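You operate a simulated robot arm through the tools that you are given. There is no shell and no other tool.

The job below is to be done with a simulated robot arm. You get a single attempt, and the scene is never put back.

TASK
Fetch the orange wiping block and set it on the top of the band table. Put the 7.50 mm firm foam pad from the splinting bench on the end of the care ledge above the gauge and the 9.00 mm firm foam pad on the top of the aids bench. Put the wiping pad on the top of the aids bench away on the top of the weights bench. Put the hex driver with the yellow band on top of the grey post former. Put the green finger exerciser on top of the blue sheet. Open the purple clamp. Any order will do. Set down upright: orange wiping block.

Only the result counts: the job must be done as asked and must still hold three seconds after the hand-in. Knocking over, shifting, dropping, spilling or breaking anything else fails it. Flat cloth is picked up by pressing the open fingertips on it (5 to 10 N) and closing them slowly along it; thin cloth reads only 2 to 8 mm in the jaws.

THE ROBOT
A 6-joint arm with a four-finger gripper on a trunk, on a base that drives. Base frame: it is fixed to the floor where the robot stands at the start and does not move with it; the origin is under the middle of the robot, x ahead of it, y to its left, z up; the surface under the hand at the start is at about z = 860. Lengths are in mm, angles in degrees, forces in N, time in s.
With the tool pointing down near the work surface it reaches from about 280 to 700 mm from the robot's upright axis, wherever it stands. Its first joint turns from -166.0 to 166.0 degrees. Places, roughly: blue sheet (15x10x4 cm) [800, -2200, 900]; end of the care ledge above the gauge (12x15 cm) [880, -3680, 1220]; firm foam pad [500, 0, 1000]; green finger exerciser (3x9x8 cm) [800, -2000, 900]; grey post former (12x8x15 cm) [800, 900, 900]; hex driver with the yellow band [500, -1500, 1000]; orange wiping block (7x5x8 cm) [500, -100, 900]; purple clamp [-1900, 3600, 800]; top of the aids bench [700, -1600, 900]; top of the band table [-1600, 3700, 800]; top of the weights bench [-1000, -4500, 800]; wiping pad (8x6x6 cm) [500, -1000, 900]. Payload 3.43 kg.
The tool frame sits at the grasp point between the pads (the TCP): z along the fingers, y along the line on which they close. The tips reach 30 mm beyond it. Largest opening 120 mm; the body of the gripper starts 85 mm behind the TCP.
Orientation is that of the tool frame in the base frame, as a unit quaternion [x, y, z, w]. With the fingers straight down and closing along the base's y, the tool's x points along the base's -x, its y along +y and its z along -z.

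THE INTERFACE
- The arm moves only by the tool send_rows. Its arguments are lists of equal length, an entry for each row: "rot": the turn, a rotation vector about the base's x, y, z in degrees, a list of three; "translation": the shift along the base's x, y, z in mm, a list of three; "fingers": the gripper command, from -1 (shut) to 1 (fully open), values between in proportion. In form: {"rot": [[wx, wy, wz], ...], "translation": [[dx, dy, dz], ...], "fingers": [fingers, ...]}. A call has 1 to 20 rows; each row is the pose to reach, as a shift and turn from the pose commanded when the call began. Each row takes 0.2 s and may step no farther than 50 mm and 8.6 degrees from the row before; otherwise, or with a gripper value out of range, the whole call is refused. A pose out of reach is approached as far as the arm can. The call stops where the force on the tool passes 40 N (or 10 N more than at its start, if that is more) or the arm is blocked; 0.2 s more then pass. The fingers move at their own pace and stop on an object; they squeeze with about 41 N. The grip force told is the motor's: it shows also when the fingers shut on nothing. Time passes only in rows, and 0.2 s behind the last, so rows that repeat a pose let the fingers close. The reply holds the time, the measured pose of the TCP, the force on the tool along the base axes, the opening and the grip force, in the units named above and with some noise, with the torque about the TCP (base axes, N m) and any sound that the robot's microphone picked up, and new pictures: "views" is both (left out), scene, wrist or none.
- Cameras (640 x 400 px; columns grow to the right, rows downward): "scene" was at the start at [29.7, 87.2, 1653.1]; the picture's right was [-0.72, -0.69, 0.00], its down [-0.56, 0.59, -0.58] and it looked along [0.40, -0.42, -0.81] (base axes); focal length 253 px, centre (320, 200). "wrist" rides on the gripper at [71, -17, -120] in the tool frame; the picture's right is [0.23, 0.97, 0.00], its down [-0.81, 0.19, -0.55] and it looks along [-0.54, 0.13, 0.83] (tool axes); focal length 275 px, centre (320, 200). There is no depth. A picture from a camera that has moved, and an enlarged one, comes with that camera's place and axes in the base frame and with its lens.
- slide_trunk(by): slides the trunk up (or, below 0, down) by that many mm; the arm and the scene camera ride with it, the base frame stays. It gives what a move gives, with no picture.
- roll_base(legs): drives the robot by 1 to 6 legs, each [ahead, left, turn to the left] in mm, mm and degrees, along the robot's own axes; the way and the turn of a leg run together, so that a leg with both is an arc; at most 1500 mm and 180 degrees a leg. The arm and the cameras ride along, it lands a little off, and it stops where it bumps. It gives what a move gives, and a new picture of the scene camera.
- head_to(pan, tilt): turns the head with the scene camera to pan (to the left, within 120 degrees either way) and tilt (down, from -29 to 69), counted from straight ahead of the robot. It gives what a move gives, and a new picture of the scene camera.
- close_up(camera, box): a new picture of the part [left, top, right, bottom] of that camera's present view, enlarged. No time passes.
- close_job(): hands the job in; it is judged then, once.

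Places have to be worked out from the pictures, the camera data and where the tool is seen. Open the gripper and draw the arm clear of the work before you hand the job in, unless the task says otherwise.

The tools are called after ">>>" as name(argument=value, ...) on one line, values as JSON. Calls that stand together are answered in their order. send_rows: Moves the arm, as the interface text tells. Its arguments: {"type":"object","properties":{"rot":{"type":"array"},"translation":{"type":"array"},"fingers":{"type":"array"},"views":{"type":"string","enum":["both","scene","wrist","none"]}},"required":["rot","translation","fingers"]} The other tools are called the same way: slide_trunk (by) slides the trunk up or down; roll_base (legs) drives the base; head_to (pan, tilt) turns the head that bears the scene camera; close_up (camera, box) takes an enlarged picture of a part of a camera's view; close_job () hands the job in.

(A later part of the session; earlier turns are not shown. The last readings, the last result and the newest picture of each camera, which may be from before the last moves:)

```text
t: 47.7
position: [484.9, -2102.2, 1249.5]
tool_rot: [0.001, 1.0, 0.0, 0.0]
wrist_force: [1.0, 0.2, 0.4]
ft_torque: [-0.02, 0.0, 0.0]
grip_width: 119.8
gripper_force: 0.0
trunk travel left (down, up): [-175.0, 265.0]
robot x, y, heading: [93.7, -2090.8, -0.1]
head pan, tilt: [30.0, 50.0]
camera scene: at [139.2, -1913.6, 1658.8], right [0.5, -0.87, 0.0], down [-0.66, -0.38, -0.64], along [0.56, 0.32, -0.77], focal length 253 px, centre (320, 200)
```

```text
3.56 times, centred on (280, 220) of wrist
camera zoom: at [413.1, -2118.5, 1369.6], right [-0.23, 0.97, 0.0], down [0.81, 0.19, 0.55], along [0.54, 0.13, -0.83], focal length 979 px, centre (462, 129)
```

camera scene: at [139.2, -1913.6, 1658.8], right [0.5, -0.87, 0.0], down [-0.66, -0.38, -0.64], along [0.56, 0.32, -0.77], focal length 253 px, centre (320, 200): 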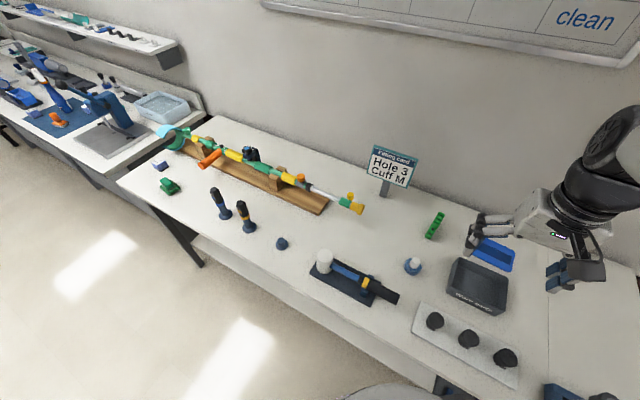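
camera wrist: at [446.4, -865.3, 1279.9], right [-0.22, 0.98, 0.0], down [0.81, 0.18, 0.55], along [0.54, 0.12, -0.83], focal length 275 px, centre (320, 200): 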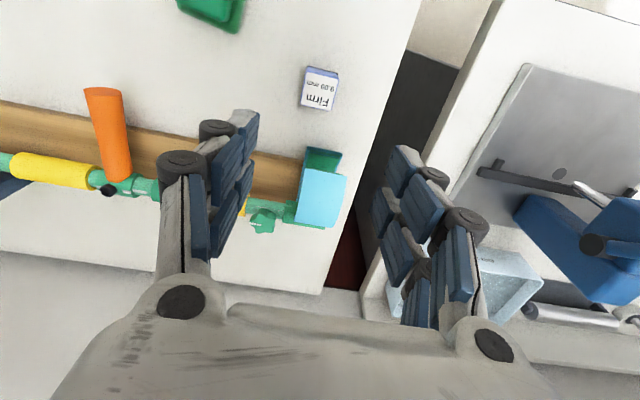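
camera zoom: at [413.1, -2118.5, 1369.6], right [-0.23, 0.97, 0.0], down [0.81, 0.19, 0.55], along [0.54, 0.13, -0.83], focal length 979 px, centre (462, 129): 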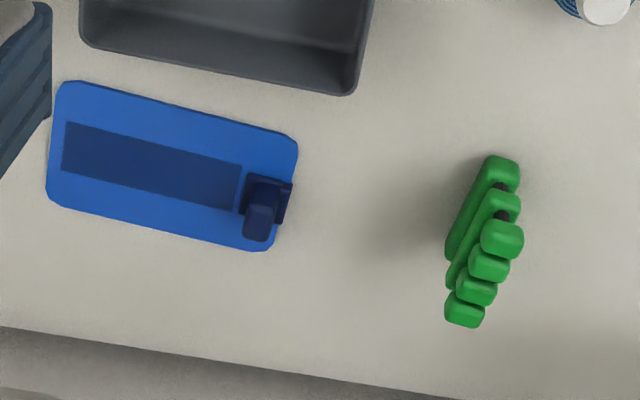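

The exerciser is about [800, -2016] (long axis nearly along x, centre height ~893); the sheet is centred near [815, -2213] with a small post at its +y end. I approach above the exerciser with a 15° outward tilt for reach and fingers at ~75 mm.

>>> send_rows(rot=[[0, -7.5, 0], [0, -15, 0], [0, -15, 0], [0, -15, 0], [0, -15, 0], [0, -15, 0], [0, -15, 0], [0, -15, 0], [0, -15, 0], [0, -15, 0], [0, -15, 0], [0, -15, 0]], translation=[[45, 12, 0], [90, 24, 0], [135, 36, 0], [180, 48, 0], [225, 60, 0], [270, 74, 0], [308, 86, 0], [308, 86, -45], [308, 86, -90], [308, 86, -135], [308, 86, -180], [308, 86, -215]], fingers=[0.25, 0.25, 0.25, 0.25, 0.25, 0.25, 0.25, 0.25, 0.25, 0.25, 0.25, 0.25])

```text
t: 50.3
position: [792.7, -2015.4, 1033.6]
tool_rot: [0.001, 0.991, 0.0, 0.131]
wrist_force: [-0.2, -0.1, -0.3]
ft_torque: [-0.02, 0.06, -0.03]
grip_width: 74.8
gripper_force: 0.0
trunk travel left (down, up): [-175.0, 265.0]
robot x, y, heading: [96.8, -2093.5, -0.2]
head pan, tilt: [30.0, 50.0]
camera scene: at [139.6, -1913.5, 1658.7], right [0.5, -0.87, 0.0], down [-0.66, -0.38, -0.64], along [0.56, 0.32, -0.77], focal length 253 px, centre (320, 200)
camera wrist: at [691.9, -2032.3, 1131.5], right [-0.22, 0.97, -0.06], down [0.64, 0.19, 0.74], along [0.74, 0.13, -0.67], focal length 275 px, centre (320, 200)
```

scene: 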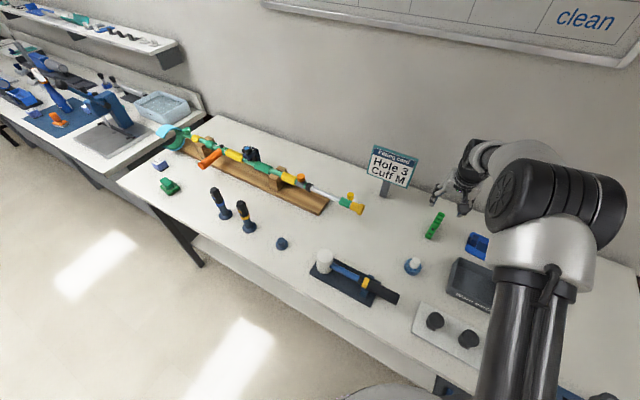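
wrist: 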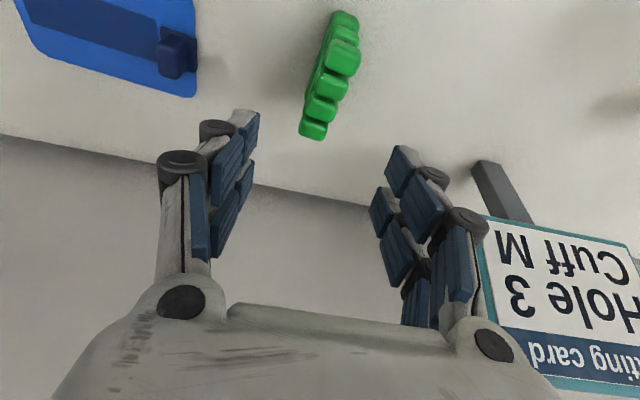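

The sign's nearest corner is at y ≈ -1884, clear of the gripper. The exerciser spans x 756–838 at y ≈ -2016, so I descend and close on it.

>>> send_rows(rot=[[0, 0, 0], [0, 0, 0], [0, 0, 0], [0, 0, 0]], translation=[[3, -1, -45], [3, -1, -90], [3, -1, -120], [3, -1, -136]], fingers=[0.25, 0.25, 0.25, 0.25], views="wrist")

```text
t: 51.3
position: [797.2, -2017.3, 898.3]
tool_rot: [0.001, 0.991, -0.001, 0.131]
wrist_force: [-0.1, 0.4, 1.0]
ft_torque: [0.01, 0.0, -0.01]
grip_width: 75.2
gripper_force: 0.0
trunk travel left (down, up): [-175.0, 265.0]
robot x, y, heading: [92.5, -2092.0, -0.5]
head pan, tilt: [30.0, 50.0]
camera wrist: at [695.7, -2033.5, 996.0], right [-0.22, 0.97, -0.06], down [0.64, 0.19, 0.74], along [0.74, 0.13, -0.66], focal length 275 px, centre (320, 200)
```

wrist: 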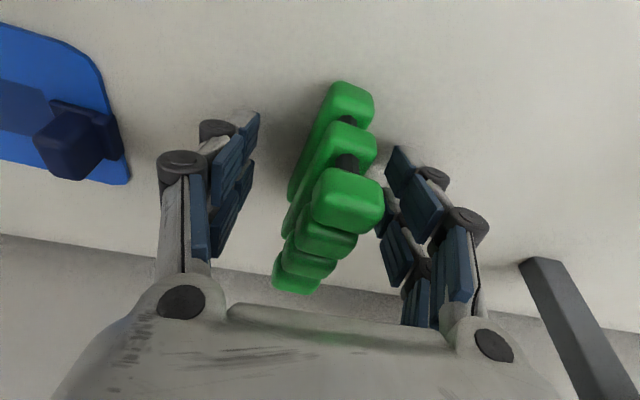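

The exerciser is centred between the fingers. I close gradually.

>>> send_rows(rot=[[0, 0, 0], [0, 0, 0], [0, 0, 0], [0, 0, 0], [0, 0, 0], [0, 0, 0]], translation=[[0, 0, 0], [0, 0, 0], [0, 0, 0], [0, 0, 0], [0, 0, 0], [0, 0, 0]], fingers=[0, -0.2, -0.4, -0.6, -0.8, -1], views="wrist")

>>> send_rows(rot=[[0, 0, 0], [0, 0, 0], [0, 0, 0]], translation=[[0, 0, 15], [0, 0, 50], [0, 0, 90]], fingers=[-1, -1, -1])

```text
t: 52.7
position: [795.8, -2017.2, 898.0]
tool_rot: [0.001, 0.991, -0.001, 0.13]
wrist_force: [0.4, 0.0, 0.7]
ft_torque: [0.03, 0.02, -0.03]
grip_width: 23.2
gripper_force: 41.2
trunk travel left (down, up): [-175.0, 265.0]
robot x, y, heading: [93.7, -2091.9, -0.1]
head pan, tilt: [30.0, 50.0]
camera wrist: at [695.3, -2033.4, 996.2], right [-0.22, 0.97, -0.06], down [0.64, 0.19, 0.74], along [0.74, 0.13, -0.67], focal length 275 px, centre (320, 200)
```

wrist: 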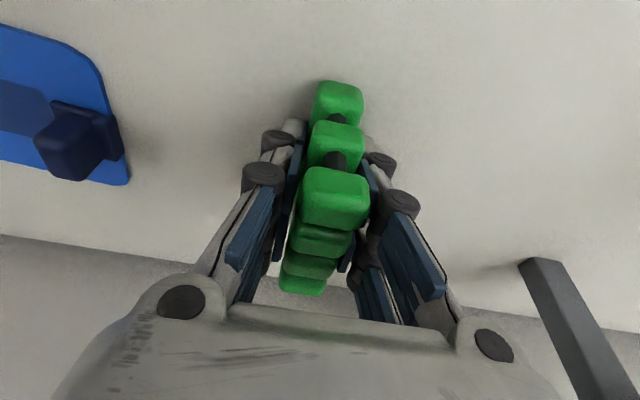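

```text
t: 53.5
position: [794.8, -2015.7, 988.8]
tool_rot: [0.001, 0.991, 0.0, 0.13]
wrist_force: [-0.3, 0.3, -0.9]
ft_torque: [0.0, -0.05, 0.0]
grip_width: 23.3
gripper_force: 40.9
trunk travel left (down, up): [-175.0, 265.0]
robot x, y, heading: [91.9, -2089.3, 0.1]
head pan, tilt: [30.0, 50.0]
camera scene: at [138.4, -1913.6, 1658.8], right [0.5, -0.87, 0.0], down [-0.66, -0.38, -0.64], along [0.56, 0.32, -0.77], focal length 253 px, centre (320, 200)
camera wrist: at [694.3, -2032.9, 1086.9], right [-0.22, 0.97, -0.06], down [0.64, 0.19, 0.74], along [0.73, 0.13, -0.67], focal length 275 px, centre (320, 200)
```

scene: 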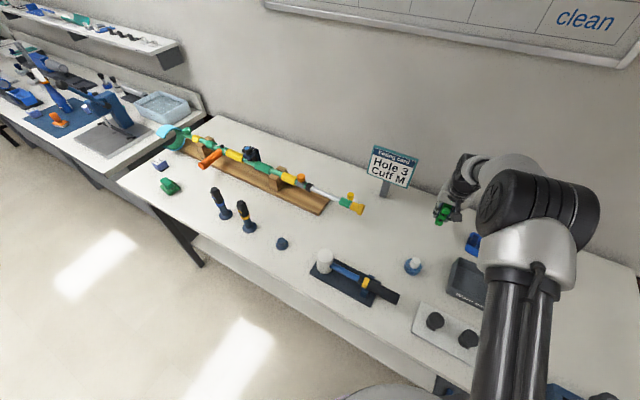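
wrist: 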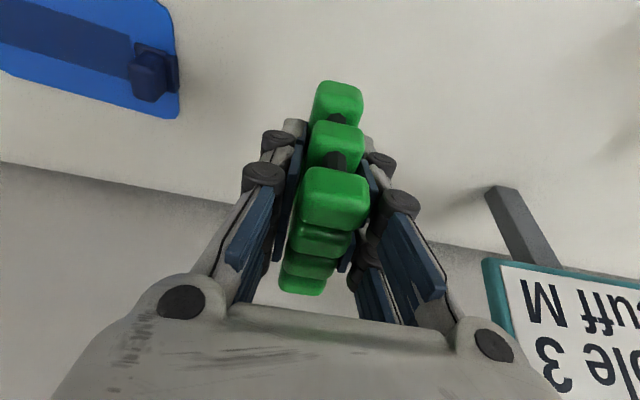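

The exerciser is held at 23 mm. I raise a bit and shift the base right so that the sheet comes into reach.

>>> send_rows(rot=[[0, 0, 0]], translation=[[0, 0, 40]], fingers=[-1], views="none")

>>> roll_base(legs=[[0, -140, 0]])

>>> close_up(camera="wrist", box=[0, 0, 640, 400])

```text
t: 53.9
position: [793.6, -2016.7, 1028.8]
tool_rot: [0.0, 0.991, 0.0, 0.13]
wrist_force: [-0.8, 0.2, -0.8]
ft_torque: [0.0, -0.03, 0.01]
grip_width: 23.2
gripper_force: 40.6
trunk travel left (down, up): [-175.0, 265.0]
robot x, y, heading: [91.6, -2092.8, 0.0]
head pan, tilt: [30.0, 50.0]
```

```text
t: 55.2
position: [796.4, -2155.7, 1027.3]
tool_rot: [0.001, 0.991, 0.0, 0.13]
wrist_force: [0.4, -0.6, -0.6]
ft_torque: [0.08, -0.01, 0.03]
grip_width: 23.3
gripper_force: 40.5
trunk travel left (down, up): [-175.0, 265.0]
robot x, y, heading: [90.4, -2234.0, -0.1]
head pan, tilt: [30.0, 50.0]
camera scene: at [139.1, -2053.2, 1658.9], right [0.5, -0.87, 0.0], down [-0.66, -0.38, -0.64], along [0.56, 0.32, -0.77], focal length 253 px, centre (320, 200)
```

scene: 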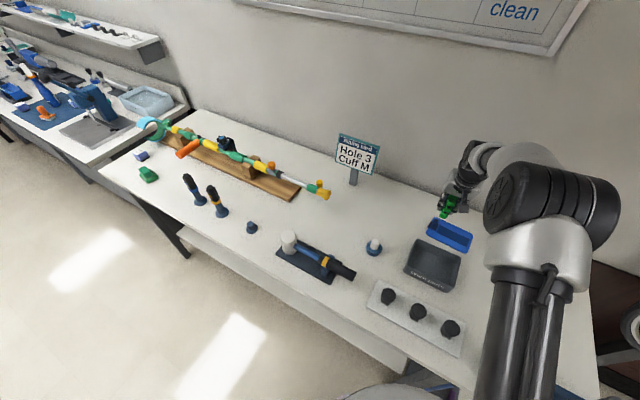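

```text
1.00 times, centred on (320, 200) of wrist (not enlarged: the box is as wide or as high as the picture)
camera zoom: at [695.6, -2172.7, 1125.9], right [-0.22, 0.97, -0.06], down [0.64, 0.19, 0.74], along [0.74, 0.13, -0.67], focal length 275 px, centre (320, 200)
```

zoom: 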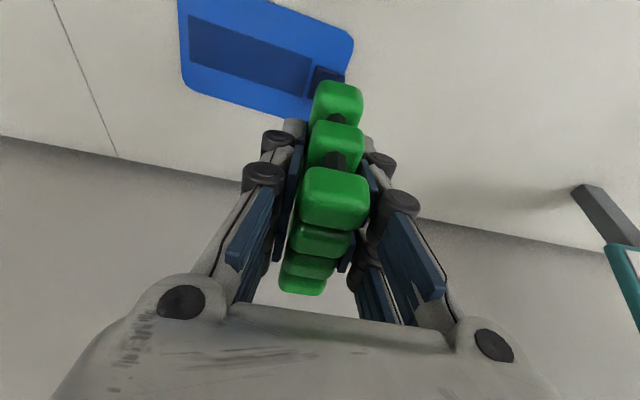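

The sheet's free part is centred near [814, -2230]. I move over it and descend to just above.

>>> send_rows(rot=[[0, 0, 0], [0, 0, 0], [0, 0, 0], [0, 0, 0], [0, 0, 0]], translation=[[10, -37, 0], [19, -74, 0], [19, -74, -40], [19, -74, -80], [19, -74, -107]], fingers=[-1, -1, -1, -1, -1])

>>> close_up(camera="scene", box=[400, 160, 540, 270])

```text
t: 56.4
position: [815.5, -2228.1, 922.2]
tool_rot: [0.001, 0.991, 0.0, 0.131]
wrist_force: [-0.5, 0.2, -0.2]
ft_torque: [0.01, 0.04, -0.02]
grip_width: 23.2
gripper_force: 41.8
trunk travel left (down, up): [-175.0, 265.0]
robot x, y, heading: [93.6, -2226.9, 0.2]
head pan, tilt: [30.0, 50.0]
camera scene: at [139.5, -2051.8, 1658.7], right [0.5, -0.87, 0.0], down [-0.66, -0.38, -0.64], along [0.56, 0.32, -0.77], focal length 253 px, centre (320, 200)
camera wrist: at [715.5, -2245.4, 1019.2], right [-0.22, 0.97, -0.06], down [0.64, 0.19, 0.74], along [0.74, 0.13, -0.67], focal length 275 px, centre (320, 200)
```

scene: 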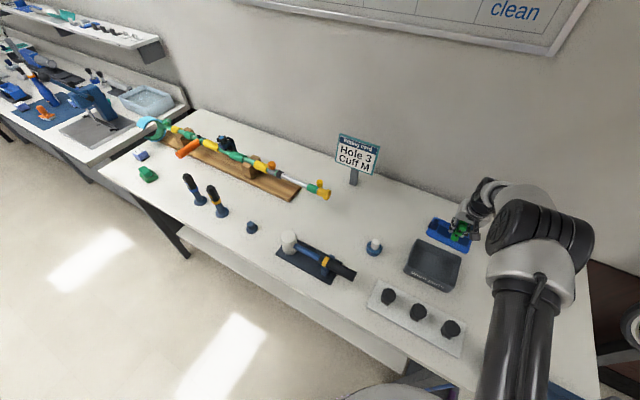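
wrist: 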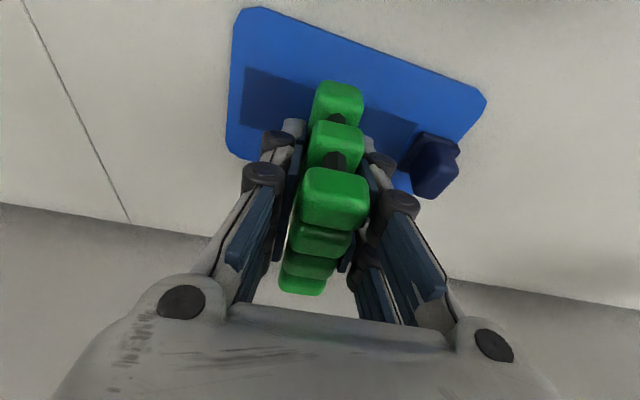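

```text
3.64 times, centred on (470, 215) of scene
camera zoom: at [139.5, -2051.8, 1658.7], right [0.5, -0.87, 0.0], down [-0.66, -0.38, -0.64], along [0.56, 0.32, -0.77], focal length 920 px, centre (-226, 146)
```

zoom: 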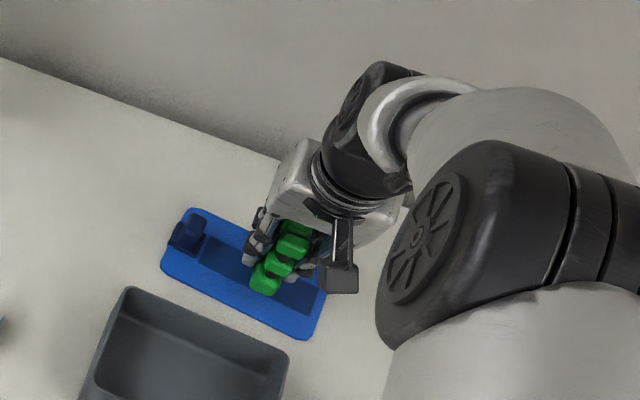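

It is positioned over the middle of the sheet, clear of the post. I lower in small steps until contact.

>>> send_rows(rot=[[0, 0, 0], [0, 0, 0], [0, 0, 0], [0, 0, 0], [0, 0, 0]], translation=[[0, 0, -4], [0, 0, -8], [0, 0, -11], [0, 0, -13], [0, 0, -14]], fingers=[-1, -1, -1, -1, -1], views="none")

```text
t: 57.6
position: [816.0, -2229.1, 905.8]
tool_rot: [0.001, 0.991, 0.0, 0.131]
wrist_force: [0.3, 0.0, -0.9]
ft_torque: [-0.01, 0.0, -0.02]
grip_width: 23.4
gripper_force: 41.2
trunk travel left (down, up): [-175.0, 265.0]
robot x, y, heading: [92.1, -2231.1, 0.0]
head pan, tilt: [30.0, 50.0]
```

>>> send_rows(rot=[[0, 0, 0], [0, 0, 0], [0, 0, 0]], translation=[[0, 0, -1], [0, 0, -2], [0, 0, -3]], fingers=[-1, -1, -1], views="none")

```text
t: 58.4
position: [813.9, -2228.6, 904.2]
tool_rot: [0.0, 0.991, 0.0, 0.131]
wrist_force: [-0.2, -0.1, -0.7]
ft_torque: [0.04, -0.02, 0.02]
grip_width: 23.4
gripper_force: 40.9
trunk travel left (down, up): [-175.0, 265.0]
robot x, y, heading: [94.7, -2228.1, 0.1]
head pan, tilt: [30.0, 50.0]
```

>>> send_rows(rot=[[0, 0, 0], [0, 0, 0], [0, 0, 0]], translation=[[0, 0, -1], [0, 0, -2], [0, 0, -3]], fingers=[-1, -1, -1], views="none")

```text
t: 59.2
position: [815.5, -2228.6, 901.6]
tool_rot: [0.001, 0.991, 0.0, 0.131]
wrist_force: [-0.7, -0.2, 2.8]
ft_torque: [-0.03, 0.15, -0.02]
grip_width: 23.3
gripper_force: 40.7
trunk travel left (down, up): [-175.0, 265.0]
robot x, y, heading: [92.8, -2231.2, -0.0]
head pan, tilt: [30.0, 50.0]
```

First contact is felt. I go down one more mm, then open slightly and check.

>>> send_rows(rot=[[0, 0, 0], [0, 0, 0], [0, 0, 0], [0, 0, 0], [0, 0, 0], [0, 0, 0], [0, 0, 0]], translation=[[0, 0, -0.7], [0, 0, -0.7], [0, 0, -0.7], [0, 0, -0.7], [0, 0, -0.7], [0, 0, -0.7], [0, 0, -0.7]], fingers=[-1, -0.58, -0.5, -0.4, -0.3, -0.2, -0.2], views="wrist")

```text
t: 60.8
position: [814.9, -2229.0, 899.2]
tool_rot: [0.0, 0.992, 0.0, 0.13]
wrist_force: [-0.8, -1.1, 0.4]
ft_torque: [0.01, 0.01, -0.02]
grip_width: 48.1
gripper_force: 0.1
trunk travel left (down, up): [-175.0, 265.0]
robot x, y, heading: [97.3, -2233.8, -0.2]
head pan, tilt: [30.0, 50.0]
camera wrist: at [714.6, -2245.9, 998.0], right [-0.22, 0.97, -0.06], down [0.64, 0.19, 0.74], along [0.74, 0.13, -0.67], focal length 275 px, centre (320, 200)
```

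wrist: 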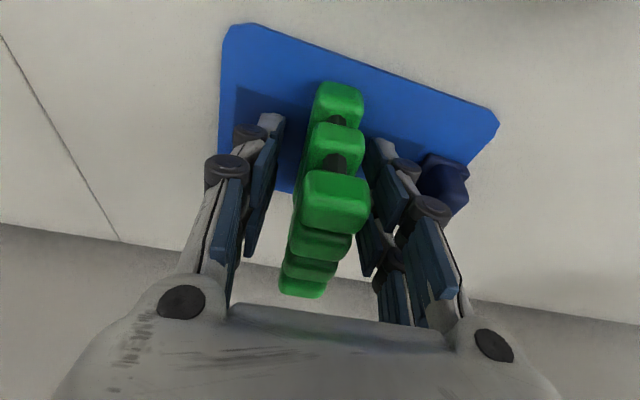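

It stands by itself. I lift straight up, level the tool and draw the arm in.

>>> send_rows(rot=[[0, 0, 0], [0, 0, 0], [0, 0, 0], [0, 0, 0], [0, 0, 0], [0, 0, 0], [0, 7.5, 0], [0, 15, 0], [0, 15, 0], [0, 15, 0], [0, 15, 0], [0, 15, 0], [0, 15, 0], [0, 15, 0], [0, 15, 0], [0, 15, 0]], translation=[[0, 0, 20], [0, 0, 60], [0, 0, 105], [0, 0, 150], [0, 0, 195], [-40, 0, 240], [-80, 0, 280], [-125, 0, 300], [-170, 0, 320], [-215, 0, 340], [-260, 0, 350], [-305, 0, 350], [-350, 0, 350], [-395, 0, 350], [-420, 0, 350], [-420, 0, 350]], fingers=[-0.2, -0.2, -0.2, -0.2, -0.2, -0.2, -0.2, -0.2, 0, 0, 0, 0, 0, 0, 0, 0])

>>> close_up(camera="wrist", box=[220, 120, 440, 260])

```text
refused: row 6 steps farther than a row can; nothing moved
```

```text
2.86 times, centred on (330, 190) of wrist
camera zoom: at [714.6, -2245.9, 998.0], right [-0.22, 0.97, -0.06], down [0.64, 0.19, 0.74], along [0.74, 0.13, -0.67], focal length 786 px, centre (291, 229)
```

zoom: 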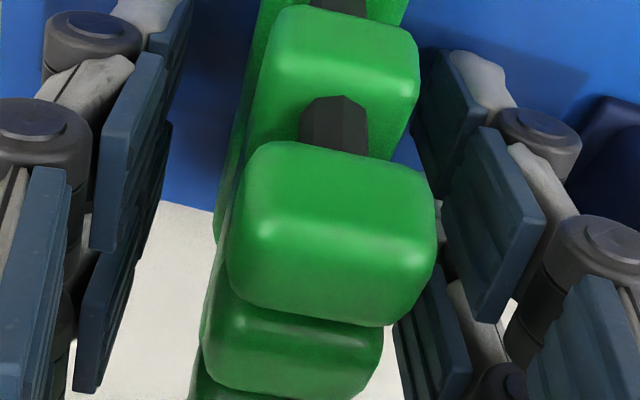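

The step limit refused that move, so I resend it with smaller steps.

>>> send_rows(rot=[[0, 0, 0], [0, 0, 0], [0, 0, 0], [0, 0, 0], [0, 0, 0], [0, 0, 0], [0, 7.5, 0], [0, 15, 0], [0, 15, 0], [0, 15, 0], [0, 15, 0], [0, 15, 0], [0, 15, 0], [0, 15, 0], [0, 15, 0], [0, 15, 0]], translation=[[0, 0, 20], [0, 0, 60], [0, 0, 105], [0, 0, 150], [0, 0, 195], [-30, 0, 230], [-60, 0, 265], [-100, 0, 285], [-140, 0, 305], [-180, 0, 325], [-225, 0, 340], [-270, 0, 350], [-315, 0, 350], [-360, 0, 350], [-405, 0, 350], [-430, 0, 350]], fingers=[-0.2, -0.2, -0.2, -0.2, -0.2, -0.2, -0.2, -0.2, 0, 0, 0, 0, 0, 0, 0, 0])

>>> close_up(camera="wrist", box=[220, 120, 440, 260])

```text
t: 64.2
position: [385.3, -2227.9, 1249.9]
tool_rot: [0.001, 1.0, 0.0, 0.0]
wrist_force: [0.4, -1.0, 0.5]
ft_torque: [-0.01, -0.05, 0.02]
grip_width: 60.0
gripper_force: 0.0
trunk travel left (down, up): [-175.0, 265.0]
robot x, y, heading: [94.5, -2226.1, 0.1]
head pan, tilt: [30.0, 50.0]
camera scene: at [138.3, -2051.8, 1658.8], right [0.5, -0.87, 0.0], down [-0.66, -0.38, -0.64], along [0.56, 0.32, -0.77], focal length 253 px, centre (320, 200)
camera wrist: at [314.0, -2245.7, 1369.8], right [-0.23, 0.97, 0.0], down [0.81, 0.19, 0.55], along [0.54, 0.13, -0.83], focal length 275 px, centre (320, 200)
```

scene: 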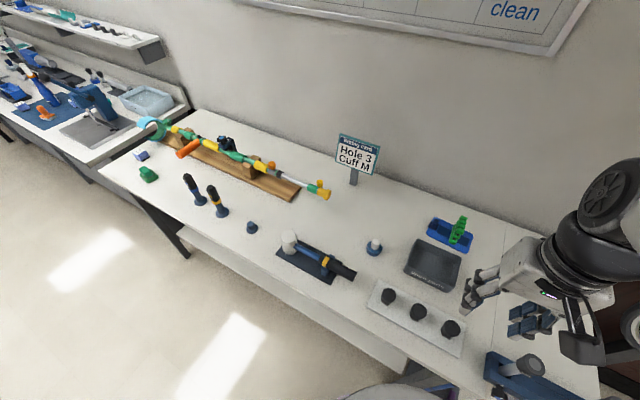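
wrist: 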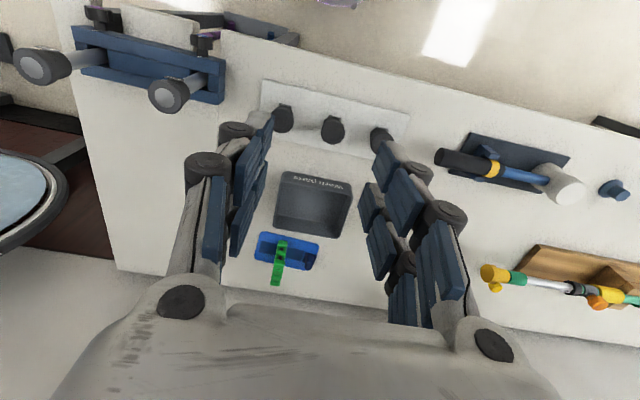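

```text
2.86 times, centred on (330, 190) of wrist
camera zoom: at [314.0, -2245.7, 1369.8], right [-0.23, 0.97, 0.0], down [0.81, 0.19, 0.55], along [0.54, 0.13, -0.83], focal length 786 px, centre (291, 229)
```

zoom: 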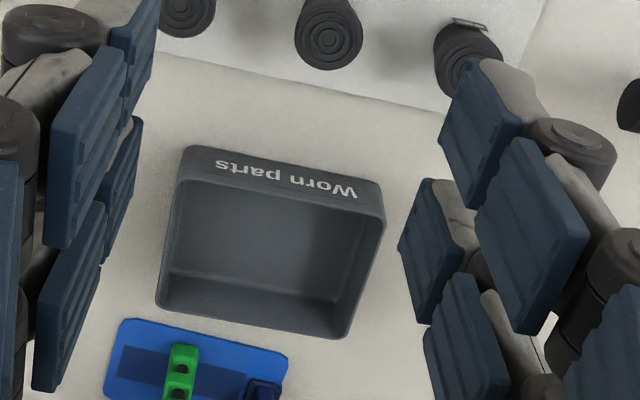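

The exerciser stands on the blue sheet. Next I back off and drive left to the green wiping pad at about [451, -992].

>>> roll_base(legs=[[-90, 0, 0], [0, 1240, 0]])

>>> close_up(camera="wrist", box=[0, 0, 640, 400])

```text
t: 71.1
position: [291.1, -994.1, 1248.6]
tool_rot: [-0.005, 1.0, 0.001, 0.0]
wrist_force: [-0.4, 0.6, -0.3]
ft_torque: [-0.04, -0.02, 0.01]
grip_width: 59.8
gripper_force: 0.0
trunk travel left (down, up): [-175.0, 265.0]
robot x, y, heading: [-1.2, -997.2, 0.7]
head pan, tilt: [30.0, 50.0]
camera scene: at [41.9, -819.1, 1658.7], right [0.51, -0.86, 0.0], down [-0.66, -0.39, -0.64], along [0.55, 0.33, -0.77], focal length 253 px, centre (320, 200)
```

scene: 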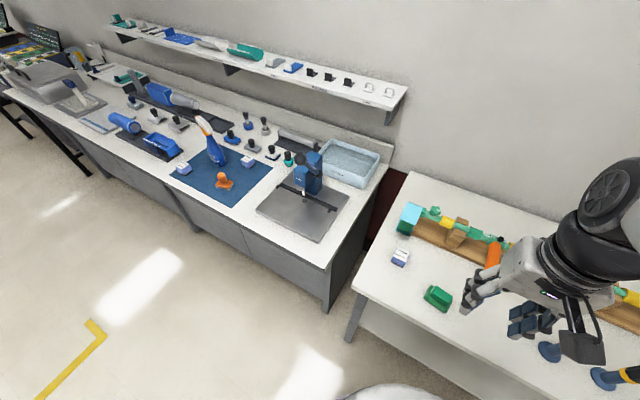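

```text
1.00 times, centred on (320, 200) of wrist (not enlarged: the box is as wide or as high as the picture)
camera zoom: at [219.9, -1011.3, 1369.9], right [-0.24, 0.97, 0.0], down [0.81, 0.2, 0.55], along [0.54, 0.13, -0.83], focal length 275 px, centre (320, 200)
```

zoom: 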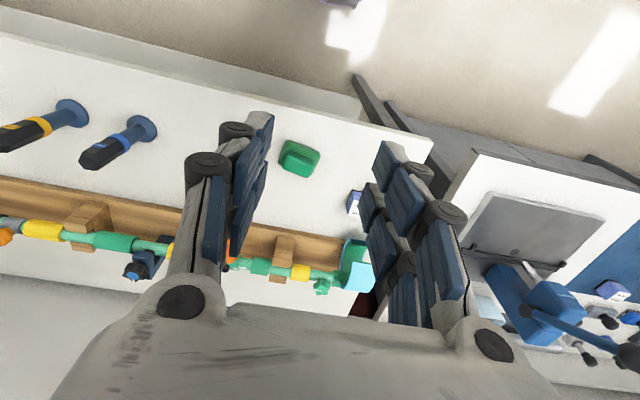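

>>> close_up(camera="wrist", box=[260, 120, 360, 190])

>>> close_up(camera="scene", box=[380, 230, 500, 320])

```text
5.71 times, centred on (310, 155) of wrist
camera zoom: at [219.9, -1011.3, 1369.9], right [-0.24, 0.97, 0.0], down [0.81, 0.2, 0.55], along [0.54, 0.13, -0.83], focal length 1573 px, centre (377, 457)
```

zoom: 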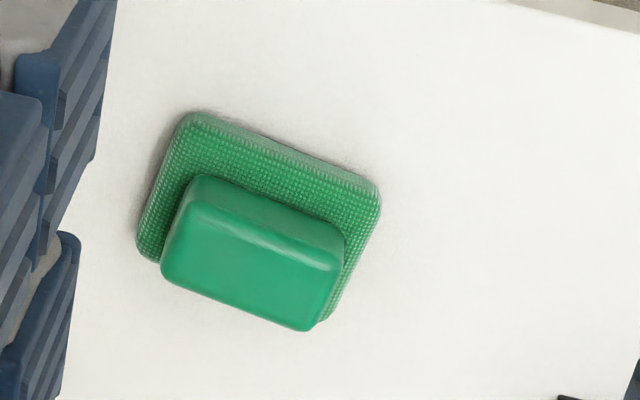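

```text
4.44 times, centred on (440, 275) of scene
camera zoom: at [41.9, -819.1, 1658.7], right [0.51, -0.86, 0.0], down [-0.66, -0.39, -0.64], along [0.55, 0.33, -0.77], focal length 1124 px, centre (-213, -133)
```

zoom: 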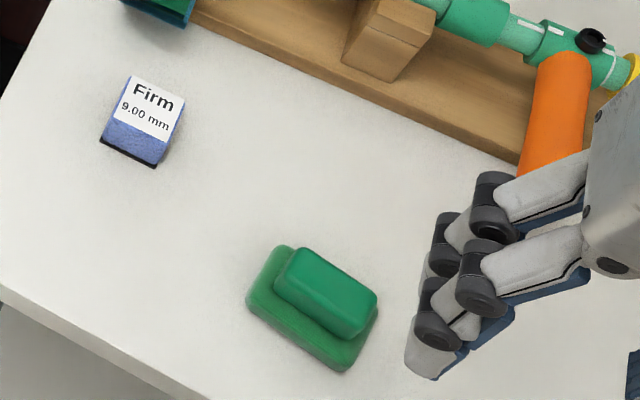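

The wiping pad is a sponge base with a block handle, handle centre near [452, -997], yawed about -8.5°. I move above it with matching yaw and look closer.

>>> send_rows(rot=[[0, 0, -4], [0, 0, -8.5], [0, 0, -8.5], [0, 0, -8.5], [0, 0, -8.5], [0, 0, -8.5], [0, 0, -8.5], [0, 0, -8.5], [0, 0, -8.5]], translation=[[40, -1, 0], [80, -2, 0], [120, -3, 0], [160, -3, 0], [160, -3, -45], [160, -3, -90], [160, -3, -135], [160, -3, -180], [160, -3, -215]], fingers=[0.6, 0.6, 0.6, 0.6, 0.6, 0.6, 0.6, 0.6, 0.6])

```text
t: 73.1
position: [452.2, -997.9, 1034.1]
tool_rot: [0.07, 0.998, 0.0, 0.0]
wrist_force: [0.2, -0.1, -0.3]
ft_torque: [0.01, -0.01, 0.03]
grip_width: 95.8
gripper_force: 0.1
trunk travel left (down, up): [-175.0, 265.0]
robot x, y, heading: [-3.7, -994.9, 0.4]
head pan, tilt: [30.0, 50.0]
camera scene: at [42.5, -819.5, 1658.7], right [0.51, -0.86, 0.0], down [-0.66, -0.39, -0.64], along [0.55, 0.33, -0.77], focal length 253 px, centre (320, 200)
camera wrist: at [377.8, -1004.1, 1154.1], right [-0.09, 1.0, 0.0], down [0.83, 0.08, 0.55], along [0.55, 0.05, -0.83], focal length 275 px, centre (320, 200)
```

scene: 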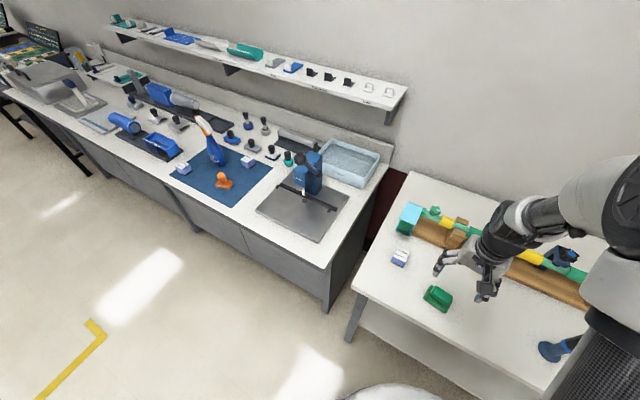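
wrist: 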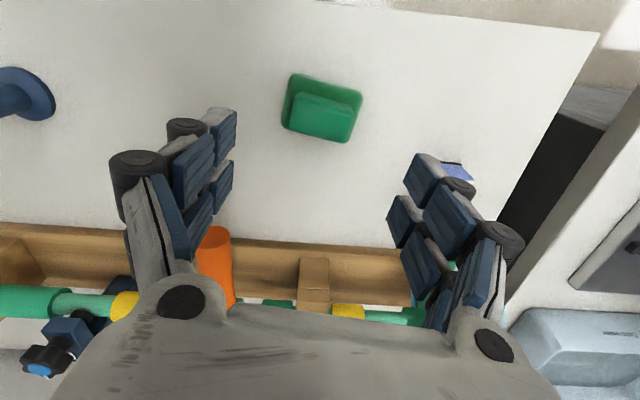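

The yaw matches. I descend so that the tips straddle the handle just above the sponge base, then look before closing.

>>> send_rows(rot=[[0, 0, 0], [0, 0, 0], [0, 0, 0], [0, 0, 0]], translation=[[-2, 3, -40], [-2, 3, -75], [-2, 3, -100], [-2, 3, -114]], fingers=[0.6, 0.6, 0.6, 0.6], views="wrist")

>>> close_up(camera="wrist", box=[180, 100, 460, 280])

```text
t: 74.1
position: [448.8, -993.4, 919.5]
tool_rot: [0.069, 0.998, 0.0, -0.001]
wrist_force: [-0.3, -0.7, 0.4]
ft_torque: [-0.02, 0.02, -0.01]
grip_width: 95.7
gripper_force: 0.1
trunk travel left (down, up): [-175.0, 265.0]
robot x, y, heading: [-5.8, -999.4, 0.4]
head pan, tilt: [30.0, 50.0]
camera wrist: at [375.8, -1000.8, 1040.5], right [-0.09, 1.0, 0.0], down [0.83, 0.08, 0.55], along [0.55, 0.05, -0.83], focal length 275 px, centre (320, 200)
```

wrist: 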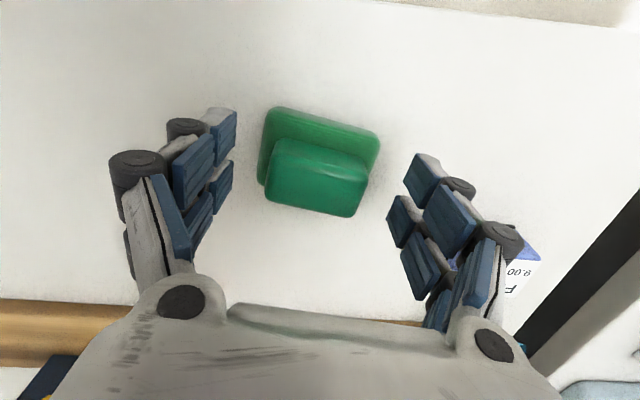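

```text
2.22 times, centred on (320, 190) of wrist
camera zoom: at [375.8, -1000.8, 1040.5], right [-0.09, 1.0, 0.0], down [0.83, 0.08, 0.55], along [0.55, 0.05, -0.83], focal length 612 px, centre (320, 222)
```

zoom: 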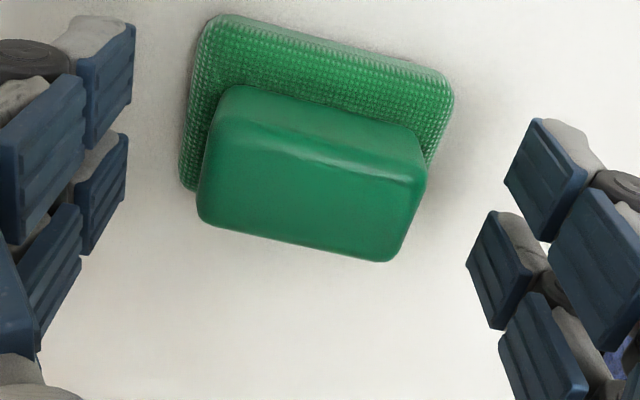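

The handle's top is centred on the grasp point and the tips are just above the sponge. I close slowly, then lift a little to check.

>>> send_rows(rot=[[0, 0, 0], [0, 0, 0], [0, 0, 0], [0, 0, 0], [0, 0, 0], [0, 0, 0]], translation=[[0, 0, 0], [0, 0, 0], [0, 0, 0], [0, 0, 0], [0, 0, 0], [0, 0, 0]], fingers=[0.3, 0.1, -0.1, -0.3, -0.6, -1], views="wrist")

>>> send_rows(rot=[[0, 0, 0], [0, 0, 0], [0, 0, 0]], translation=[[0, 0, 10], [0, 0, 30], [0, 0, 60]], fingers=[-1, -1, -1])

```text
t: 75.5
position: [448.9, -994.1, 920.6]
tool_rot: [0.07, 0.998, 0.0, 0.0]
wrist_force: [-0.4, 0.3, 1.5]
ft_torque: [0.03, 0.03, -0.08]
grip_width: 55.8
gripper_force: 40.4
trunk travel left (down, up): [-175.0, 265.0]
robot x, y, heading: [-0.3, -996.5, 0.3]
head pan, tilt: [30.0, 50.0]
camera wrist: at [375.6, -1000.7, 1041.0], right [-0.09, 1.0, 0.0], down [0.83, 0.08, 0.55], along [0.55, 0.05, -0.83], focal length 275 px, centre (320, 200)
```

wrist: 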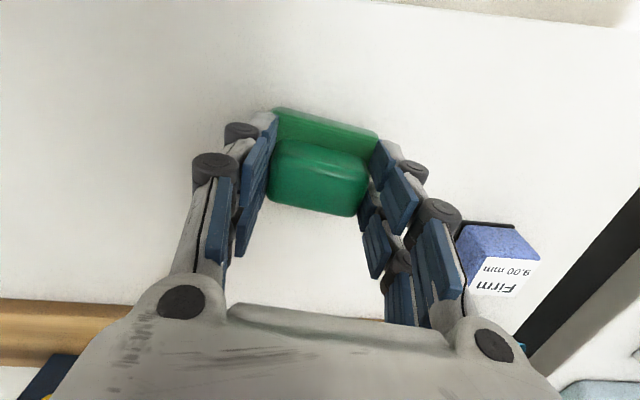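

```text
t: 76.3
position: [447.8, -994.9, 980.5]
tool_rot: [0.07, 0.998, 0.0, -0.001]
wrist_force: [0.0, -0.6, -0.2]
ft_torque: [0.0, -0.01, -0.02]
grip_width: 55.5
gripper_force: 40.5
trunk travel left (down, up): [-175.0, 265.0]
robot x, y, heading: [-1.9, -994.1, 0.4]
head pan, tilt: [30.0, 50.0]
camera scene: at [41.2, -819.5, 1658.8], right [0.51, -0.86, 0.0], down [-0.66, -0.39, -0.64], along [0.55, 0.33, -0.77], focal length 253 px, centre (320, 200)
camera wrist: at [374.6, -1001.3, 1100.9], right [-0.09, 1.0, 0.0], down [0.83, 0.08, 0.55], along [0.55, 0.05, -0.83], focal length 275 px, centre (320, 200)
```

scene: 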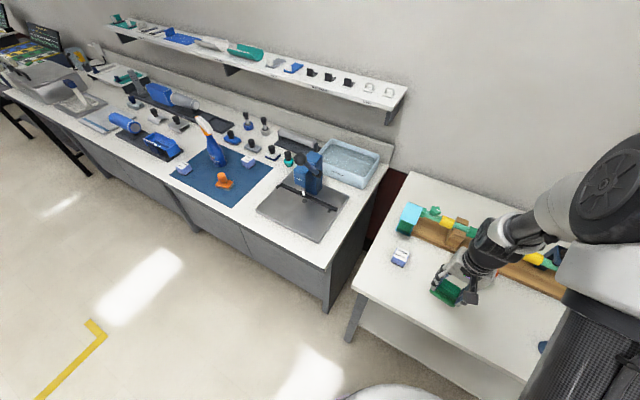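
wrist: 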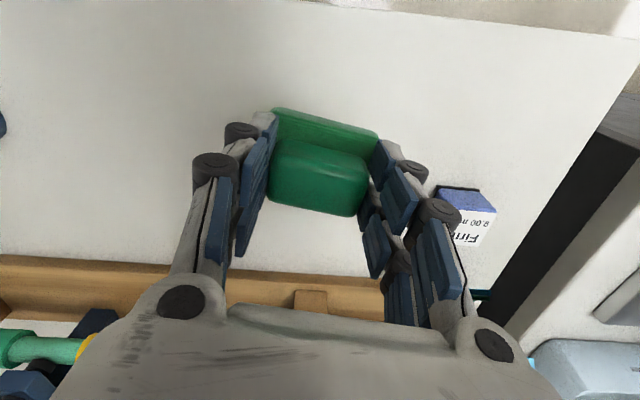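

The wiping pad is firmly held (56 mm). I raise and draw in the arm, then drive down the aisle toward the weights bench.

>>> send_rows(rot=[[0, 0, 0], [0, 0, 0], [0, 0, 0], [0, 0, 0], [0, 0, 0], [0, 0, 0], [0, 0, 0], [0, 0, 0], [0, 0, 0], [0, 0, 0]], translation=[[0, 0, 45], [0, 0, 90], [0, 0, 135], [0, 0, 180], [0, 0, 225], [0, 0, 270], [-45, 0, 270], [-90, 0, 270], [-120, 0, 270], [-120, 0, 270]], fingers=[-1, -1, -1, -1, -1, -1, -1, -1, -1, -1], views="none")

>>> roll_base(legs=[[-200, 0, 0], [0, -1200, 0], [0, -1100, 0], [0, 0, -90]])

>>> head_to(pan=40, tilt=30)

>>> head_to(pan=-45, tilt=30)

```text
t: 78.5
position: [329.2, -995.1, 1250.1]
tool_rot: [0.07, 0.998, 0.0, 0.0]
wrist_force: [0.1, -0.8, -1.2]
ft_torque: [0.0, 0.01, -0.03]
grip_width: 55.2
gripper_force: 41.3
trunk travel left (down, up): [-175.0, 265.0]
robot x, y, heading: [-1.7, -1000.6, 0.4]
head pan, tilt: [30.0, 50.0]
```

```text
t: 94.9
position: [-176.5, -3650.0, 1250.9]
tool_rot: [0.754, 0.657, 0.0, 0.0]
wrist_force: [-1.3, -1.1, -0.1]
ft_torque: [-0.01, 0.0, -0.02]
grip_width: 55.0
gripper_force: 41.6
trunk travel left (down, up): [-175.0, 265.0]
robot x, y, heading: [-183.3, -3318.2, -89.4]
head pan, tilt: [30.0, 50.0]
camera scene: at [-2.9, -3362.9, 1658.8], right [-0.86, -0.51, 0.0], down [-0.39, 0.66, -0.64], along [0.33, -0.55, -0.77], focal length 253 px, centre (320, 200)
```

scene: 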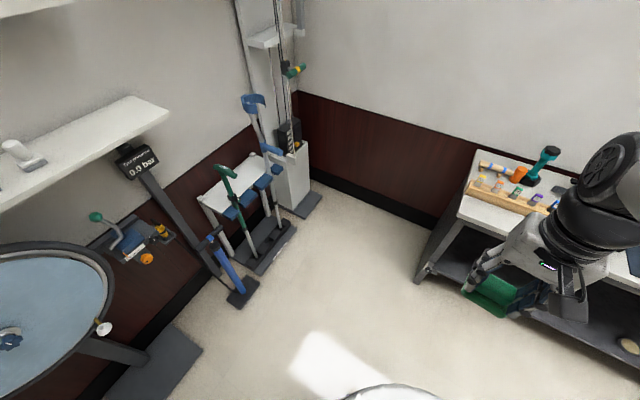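

```text
t: 95.8
position: [-176.8, -3651.5, 1250.4]
tool_rot: [0.754, 0.657, 0.0, 0.0]
wrist_force: [1.3, 0.1, 0.1]
ft_torque: [0.01, 0.0, -0.01]
grip_width: 55.2
gripper_force: 40.9
trunk travel left (down, up): [-175.0, 265.0]
robot x, y, heading: [-186.1, -3317.3, -89.2]
head pan, tilt: [40.0, 30.0]
camera scene: at [16.8, -3365.3, 1688.2], right [-0.76, -0.65, 0.0], down [-0.33, 0.38, -0.87], along [0.56, -0.66, -0.5], focal length 253 px, centre (320, 200)
```

scene: 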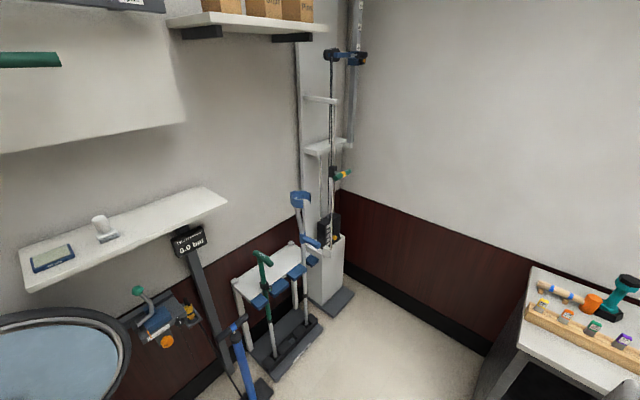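

```text
t: 97.4
position: [-176.6, -3650.2, 1250.7]
tool_rot: [0.753, 0.658, 0.0, 0.0]
wrist_force: [0.8, 0.6, 0.2]
ft_torque: [0.03, -0.02, 0.01]
grip_width: 54.9
gripper_force: 41.0
trunk travel left (down, up): [-175.0, 265.0]
robot x, y, heading: [-183.1, -3319.1, -89.2]
head pan, tilt: [-45.0, 30.0]
camera scene: at [-105.3, -3361.6, 1688.3], right [-0.72, 0.7, 0.0], down [0.35, 0.36, -0.87], along [-0.6, -0.62, -0.5], focal length 253 px, centre (320, 200)
```

scene: 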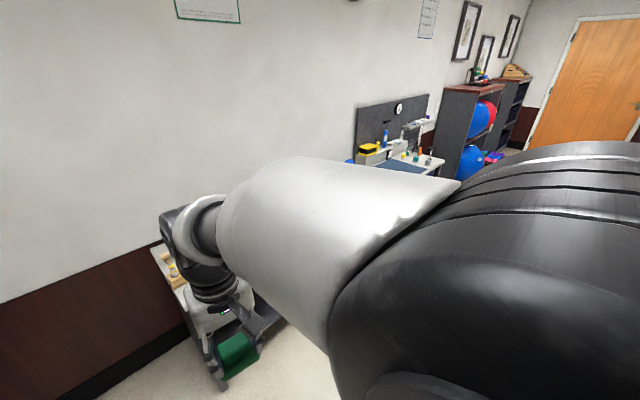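

The weights bench spans about x -190 to -1720 with its front at y ≈ -4215. I drive nearer along it and look at its top for a free spot; the care-ledge end above the "0.0 bar" gauge is also seen here.

>>> roll_base(legs=[[200, -500, -0.7]])

>>> head_to(pan=30, tilt=35)

>>> close_up(camera="wrist", box=[0, 0, 640, 400])

```text
t: 100.5
position: [-676.8, -3855.9, 1251.1]
tool_rot: [0.756, 0.655, 0.0, 0.0]
wrist_force: [-0.6, -0.6, -0.1]
ft_torque: [0.0, -0.03, 0.0]
grip_width: 55.1
gripper_force: 40.6
trunk travel left (down, up): [-175.0, 265.0]
robot x, y, heading: [-679.8, -3522.1, -89.8]
head pan, tilt: [-45.0, 30.0]
camera scene: at [-604.3, -3567.1, 1688.3], right [-0.71, 0.7, 0.0], down [0.35, 0.35, -0.87], along [-0.61, -0.61, -0.5], focal length 253 px, centre (320, 200)
```

scene: 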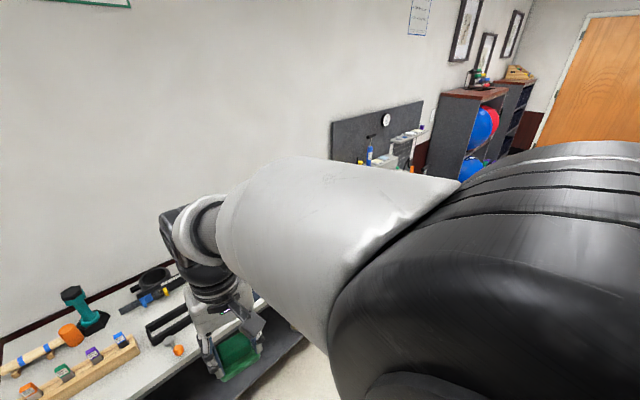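

```text
t: 102.0
position: [-676.8, -3854.8, 1251.7]
tool_rot: [0.757, 0.654, 0.001, 0.0]
wrist_force: [-0.2, 0.3, -0.3]
ft_torque: [-0.01, -0.01, 0.0]
grip_width: 55.0
gripper_force: 41.2
trunk travel left (down, up): [-175.0, 265.0]
robot x, y, heading: [-677.5, -3518.1, -90.0]
head pan, tilt: [30.0, 35.0]
camera scene: at [-495.7, -3578.8, 1680.5], right [-0.86, -0.5, 0.0], down [-0.29, 0.5, -0.82], along [0.41, -0.71, -0.57], focal length 253 px, centre (320, 200)
```

scene: 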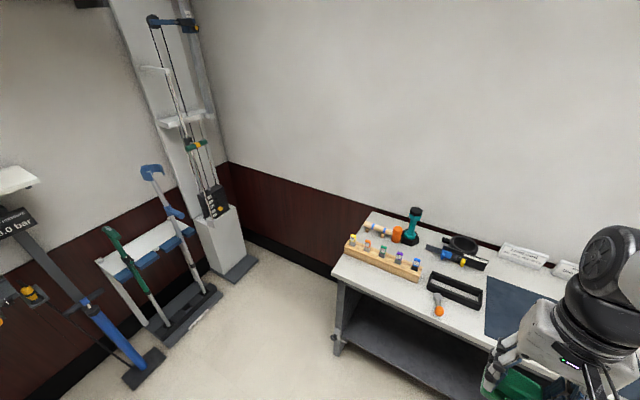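

```text
1.00 times, centred on (320, 200) of wrist (not enlarged: the box is as wide or as high as the picture)
camera zoom: at [-683.9, -3782.1, 1371.5], right [1.0, 0.09, 0.0], down [0.07, -0.83, 0.55], along [0.05, -0.55, -0.83], focal length 275 px, centre (320, 200)
```

zoom: 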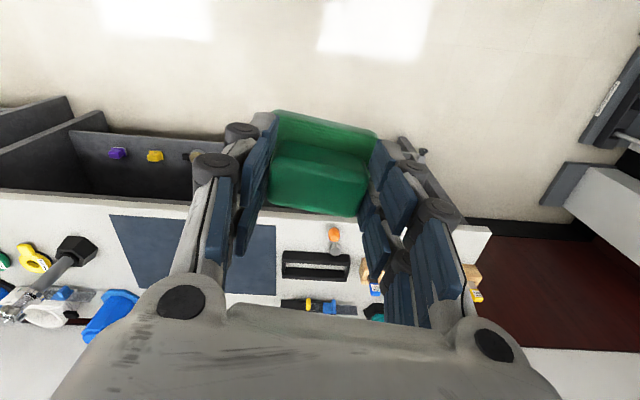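

The bench top is at z ≈ 800 with a free bare patch around [-690, -4268], between the mat (x < -760), the tray (y < -4325) and the orange tool (x > -610). I drive ahead 200 mm and bring the pad above that patch, squared to the bench.

>>> roll_base(legs=[[200, 0, 0]])

>>> send_rows(rot=[[0, 0, 4], [0, 0, 8.3], [0, 0, 8.3], [0, 0, 8.3], [0, 0, 8.3], [0, 0, 8.3], [0, 0, 8.3], [0, 0, 8.3], [0, 0, 8.3], [0, 0, 8.3]], translation=[[-3, -45, 0], [-6, -90, 0], [-9, -135, 0], [-11, -175, 0], [-13, -213, 0], [-13, -213, -45], [-13, -213, -90], [-13, -213, -135], [-13, -213, -180], [-13, -213, -220]], fingers=[-1, -1, -1, -1, -1, -1, -1, -1, -1, -1])

```text
t: 103.5
position: [-676.3, -4055.4, 1250.6]
tool_rot: [0.756, 0.654, 0.001, -0.001]
wrist_force: [-0.5, -0.5, -0.1]
ft_torque: [0.08, 0.0, -0.01]
grip_width: 55.1
gripper_force: 40.6
trunk travel left (down, up): [-175.0, 265.0]
robot x, y, heading: [-677.7, -3719.3, -89.9]
head pan, tilt: [30.0, 35.0]
camera scene: at [-494.8, -3778.8, 1680.4], right [-0.86, -0.5, 0.0], down [-0.29, 0.5, -0.82], along [0.41, -0.71, -0.57], focal length 253 px, centre (320, 200)
```

scene: 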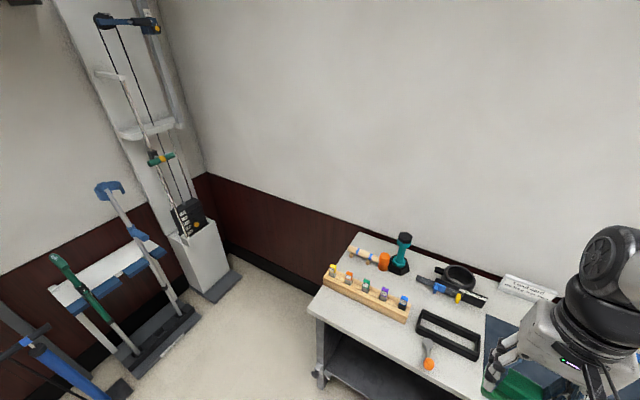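

```text
t: 105.8
position: [-691.2, -4268.8, 1028.8]
tool_rot: [0.707, 0.707, 0.0, -0.001]
wrist_force: [-0.5, 0.7, 0.1]
ft_torque: [0.01, 0.0, -0.01]
grip_width: 54.9
gripper_force: 40.8
trunk travel left (down, up): [-175.0, 265.0]
robot x, y, heading: [-676.1, -3722.0, -89.6]
head pan, tilt: [30.0, 35.0]
camera scene: at [-494.8, -3778.2, 1680.5], right [-0.86, -0.5, 0.0], down [-0.29, 0.5, -0.82], along [0.41, -0.71, -0.57], focal length 253 px, centre (320, 200)
camera wrist: at [-707.4, -4196.7, 1150.1], right [0.97, 0.23, 0.0], down [0.19, -0.81, 0.55], along [0.13, -0.54, -0.83], focal length 275 px, centre (320, 200)
```

scene: 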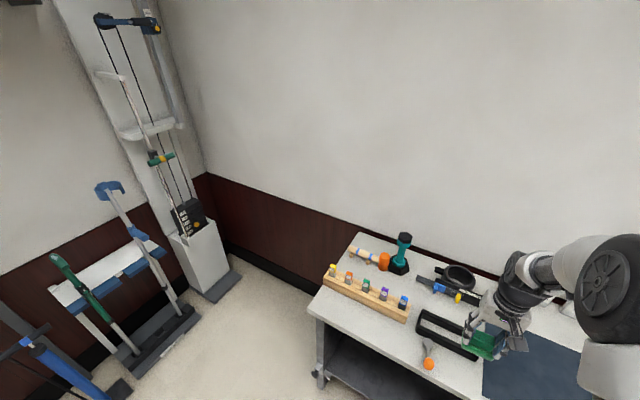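
wrist: 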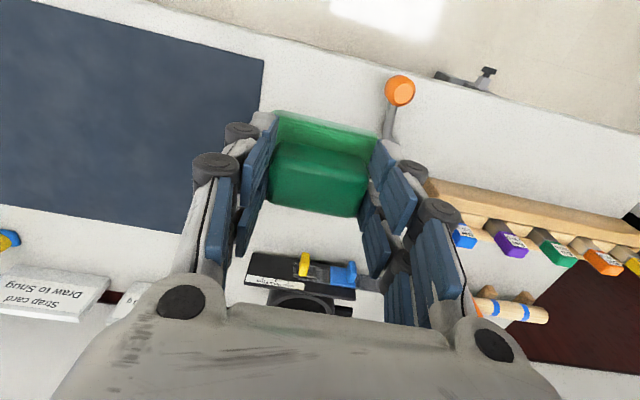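

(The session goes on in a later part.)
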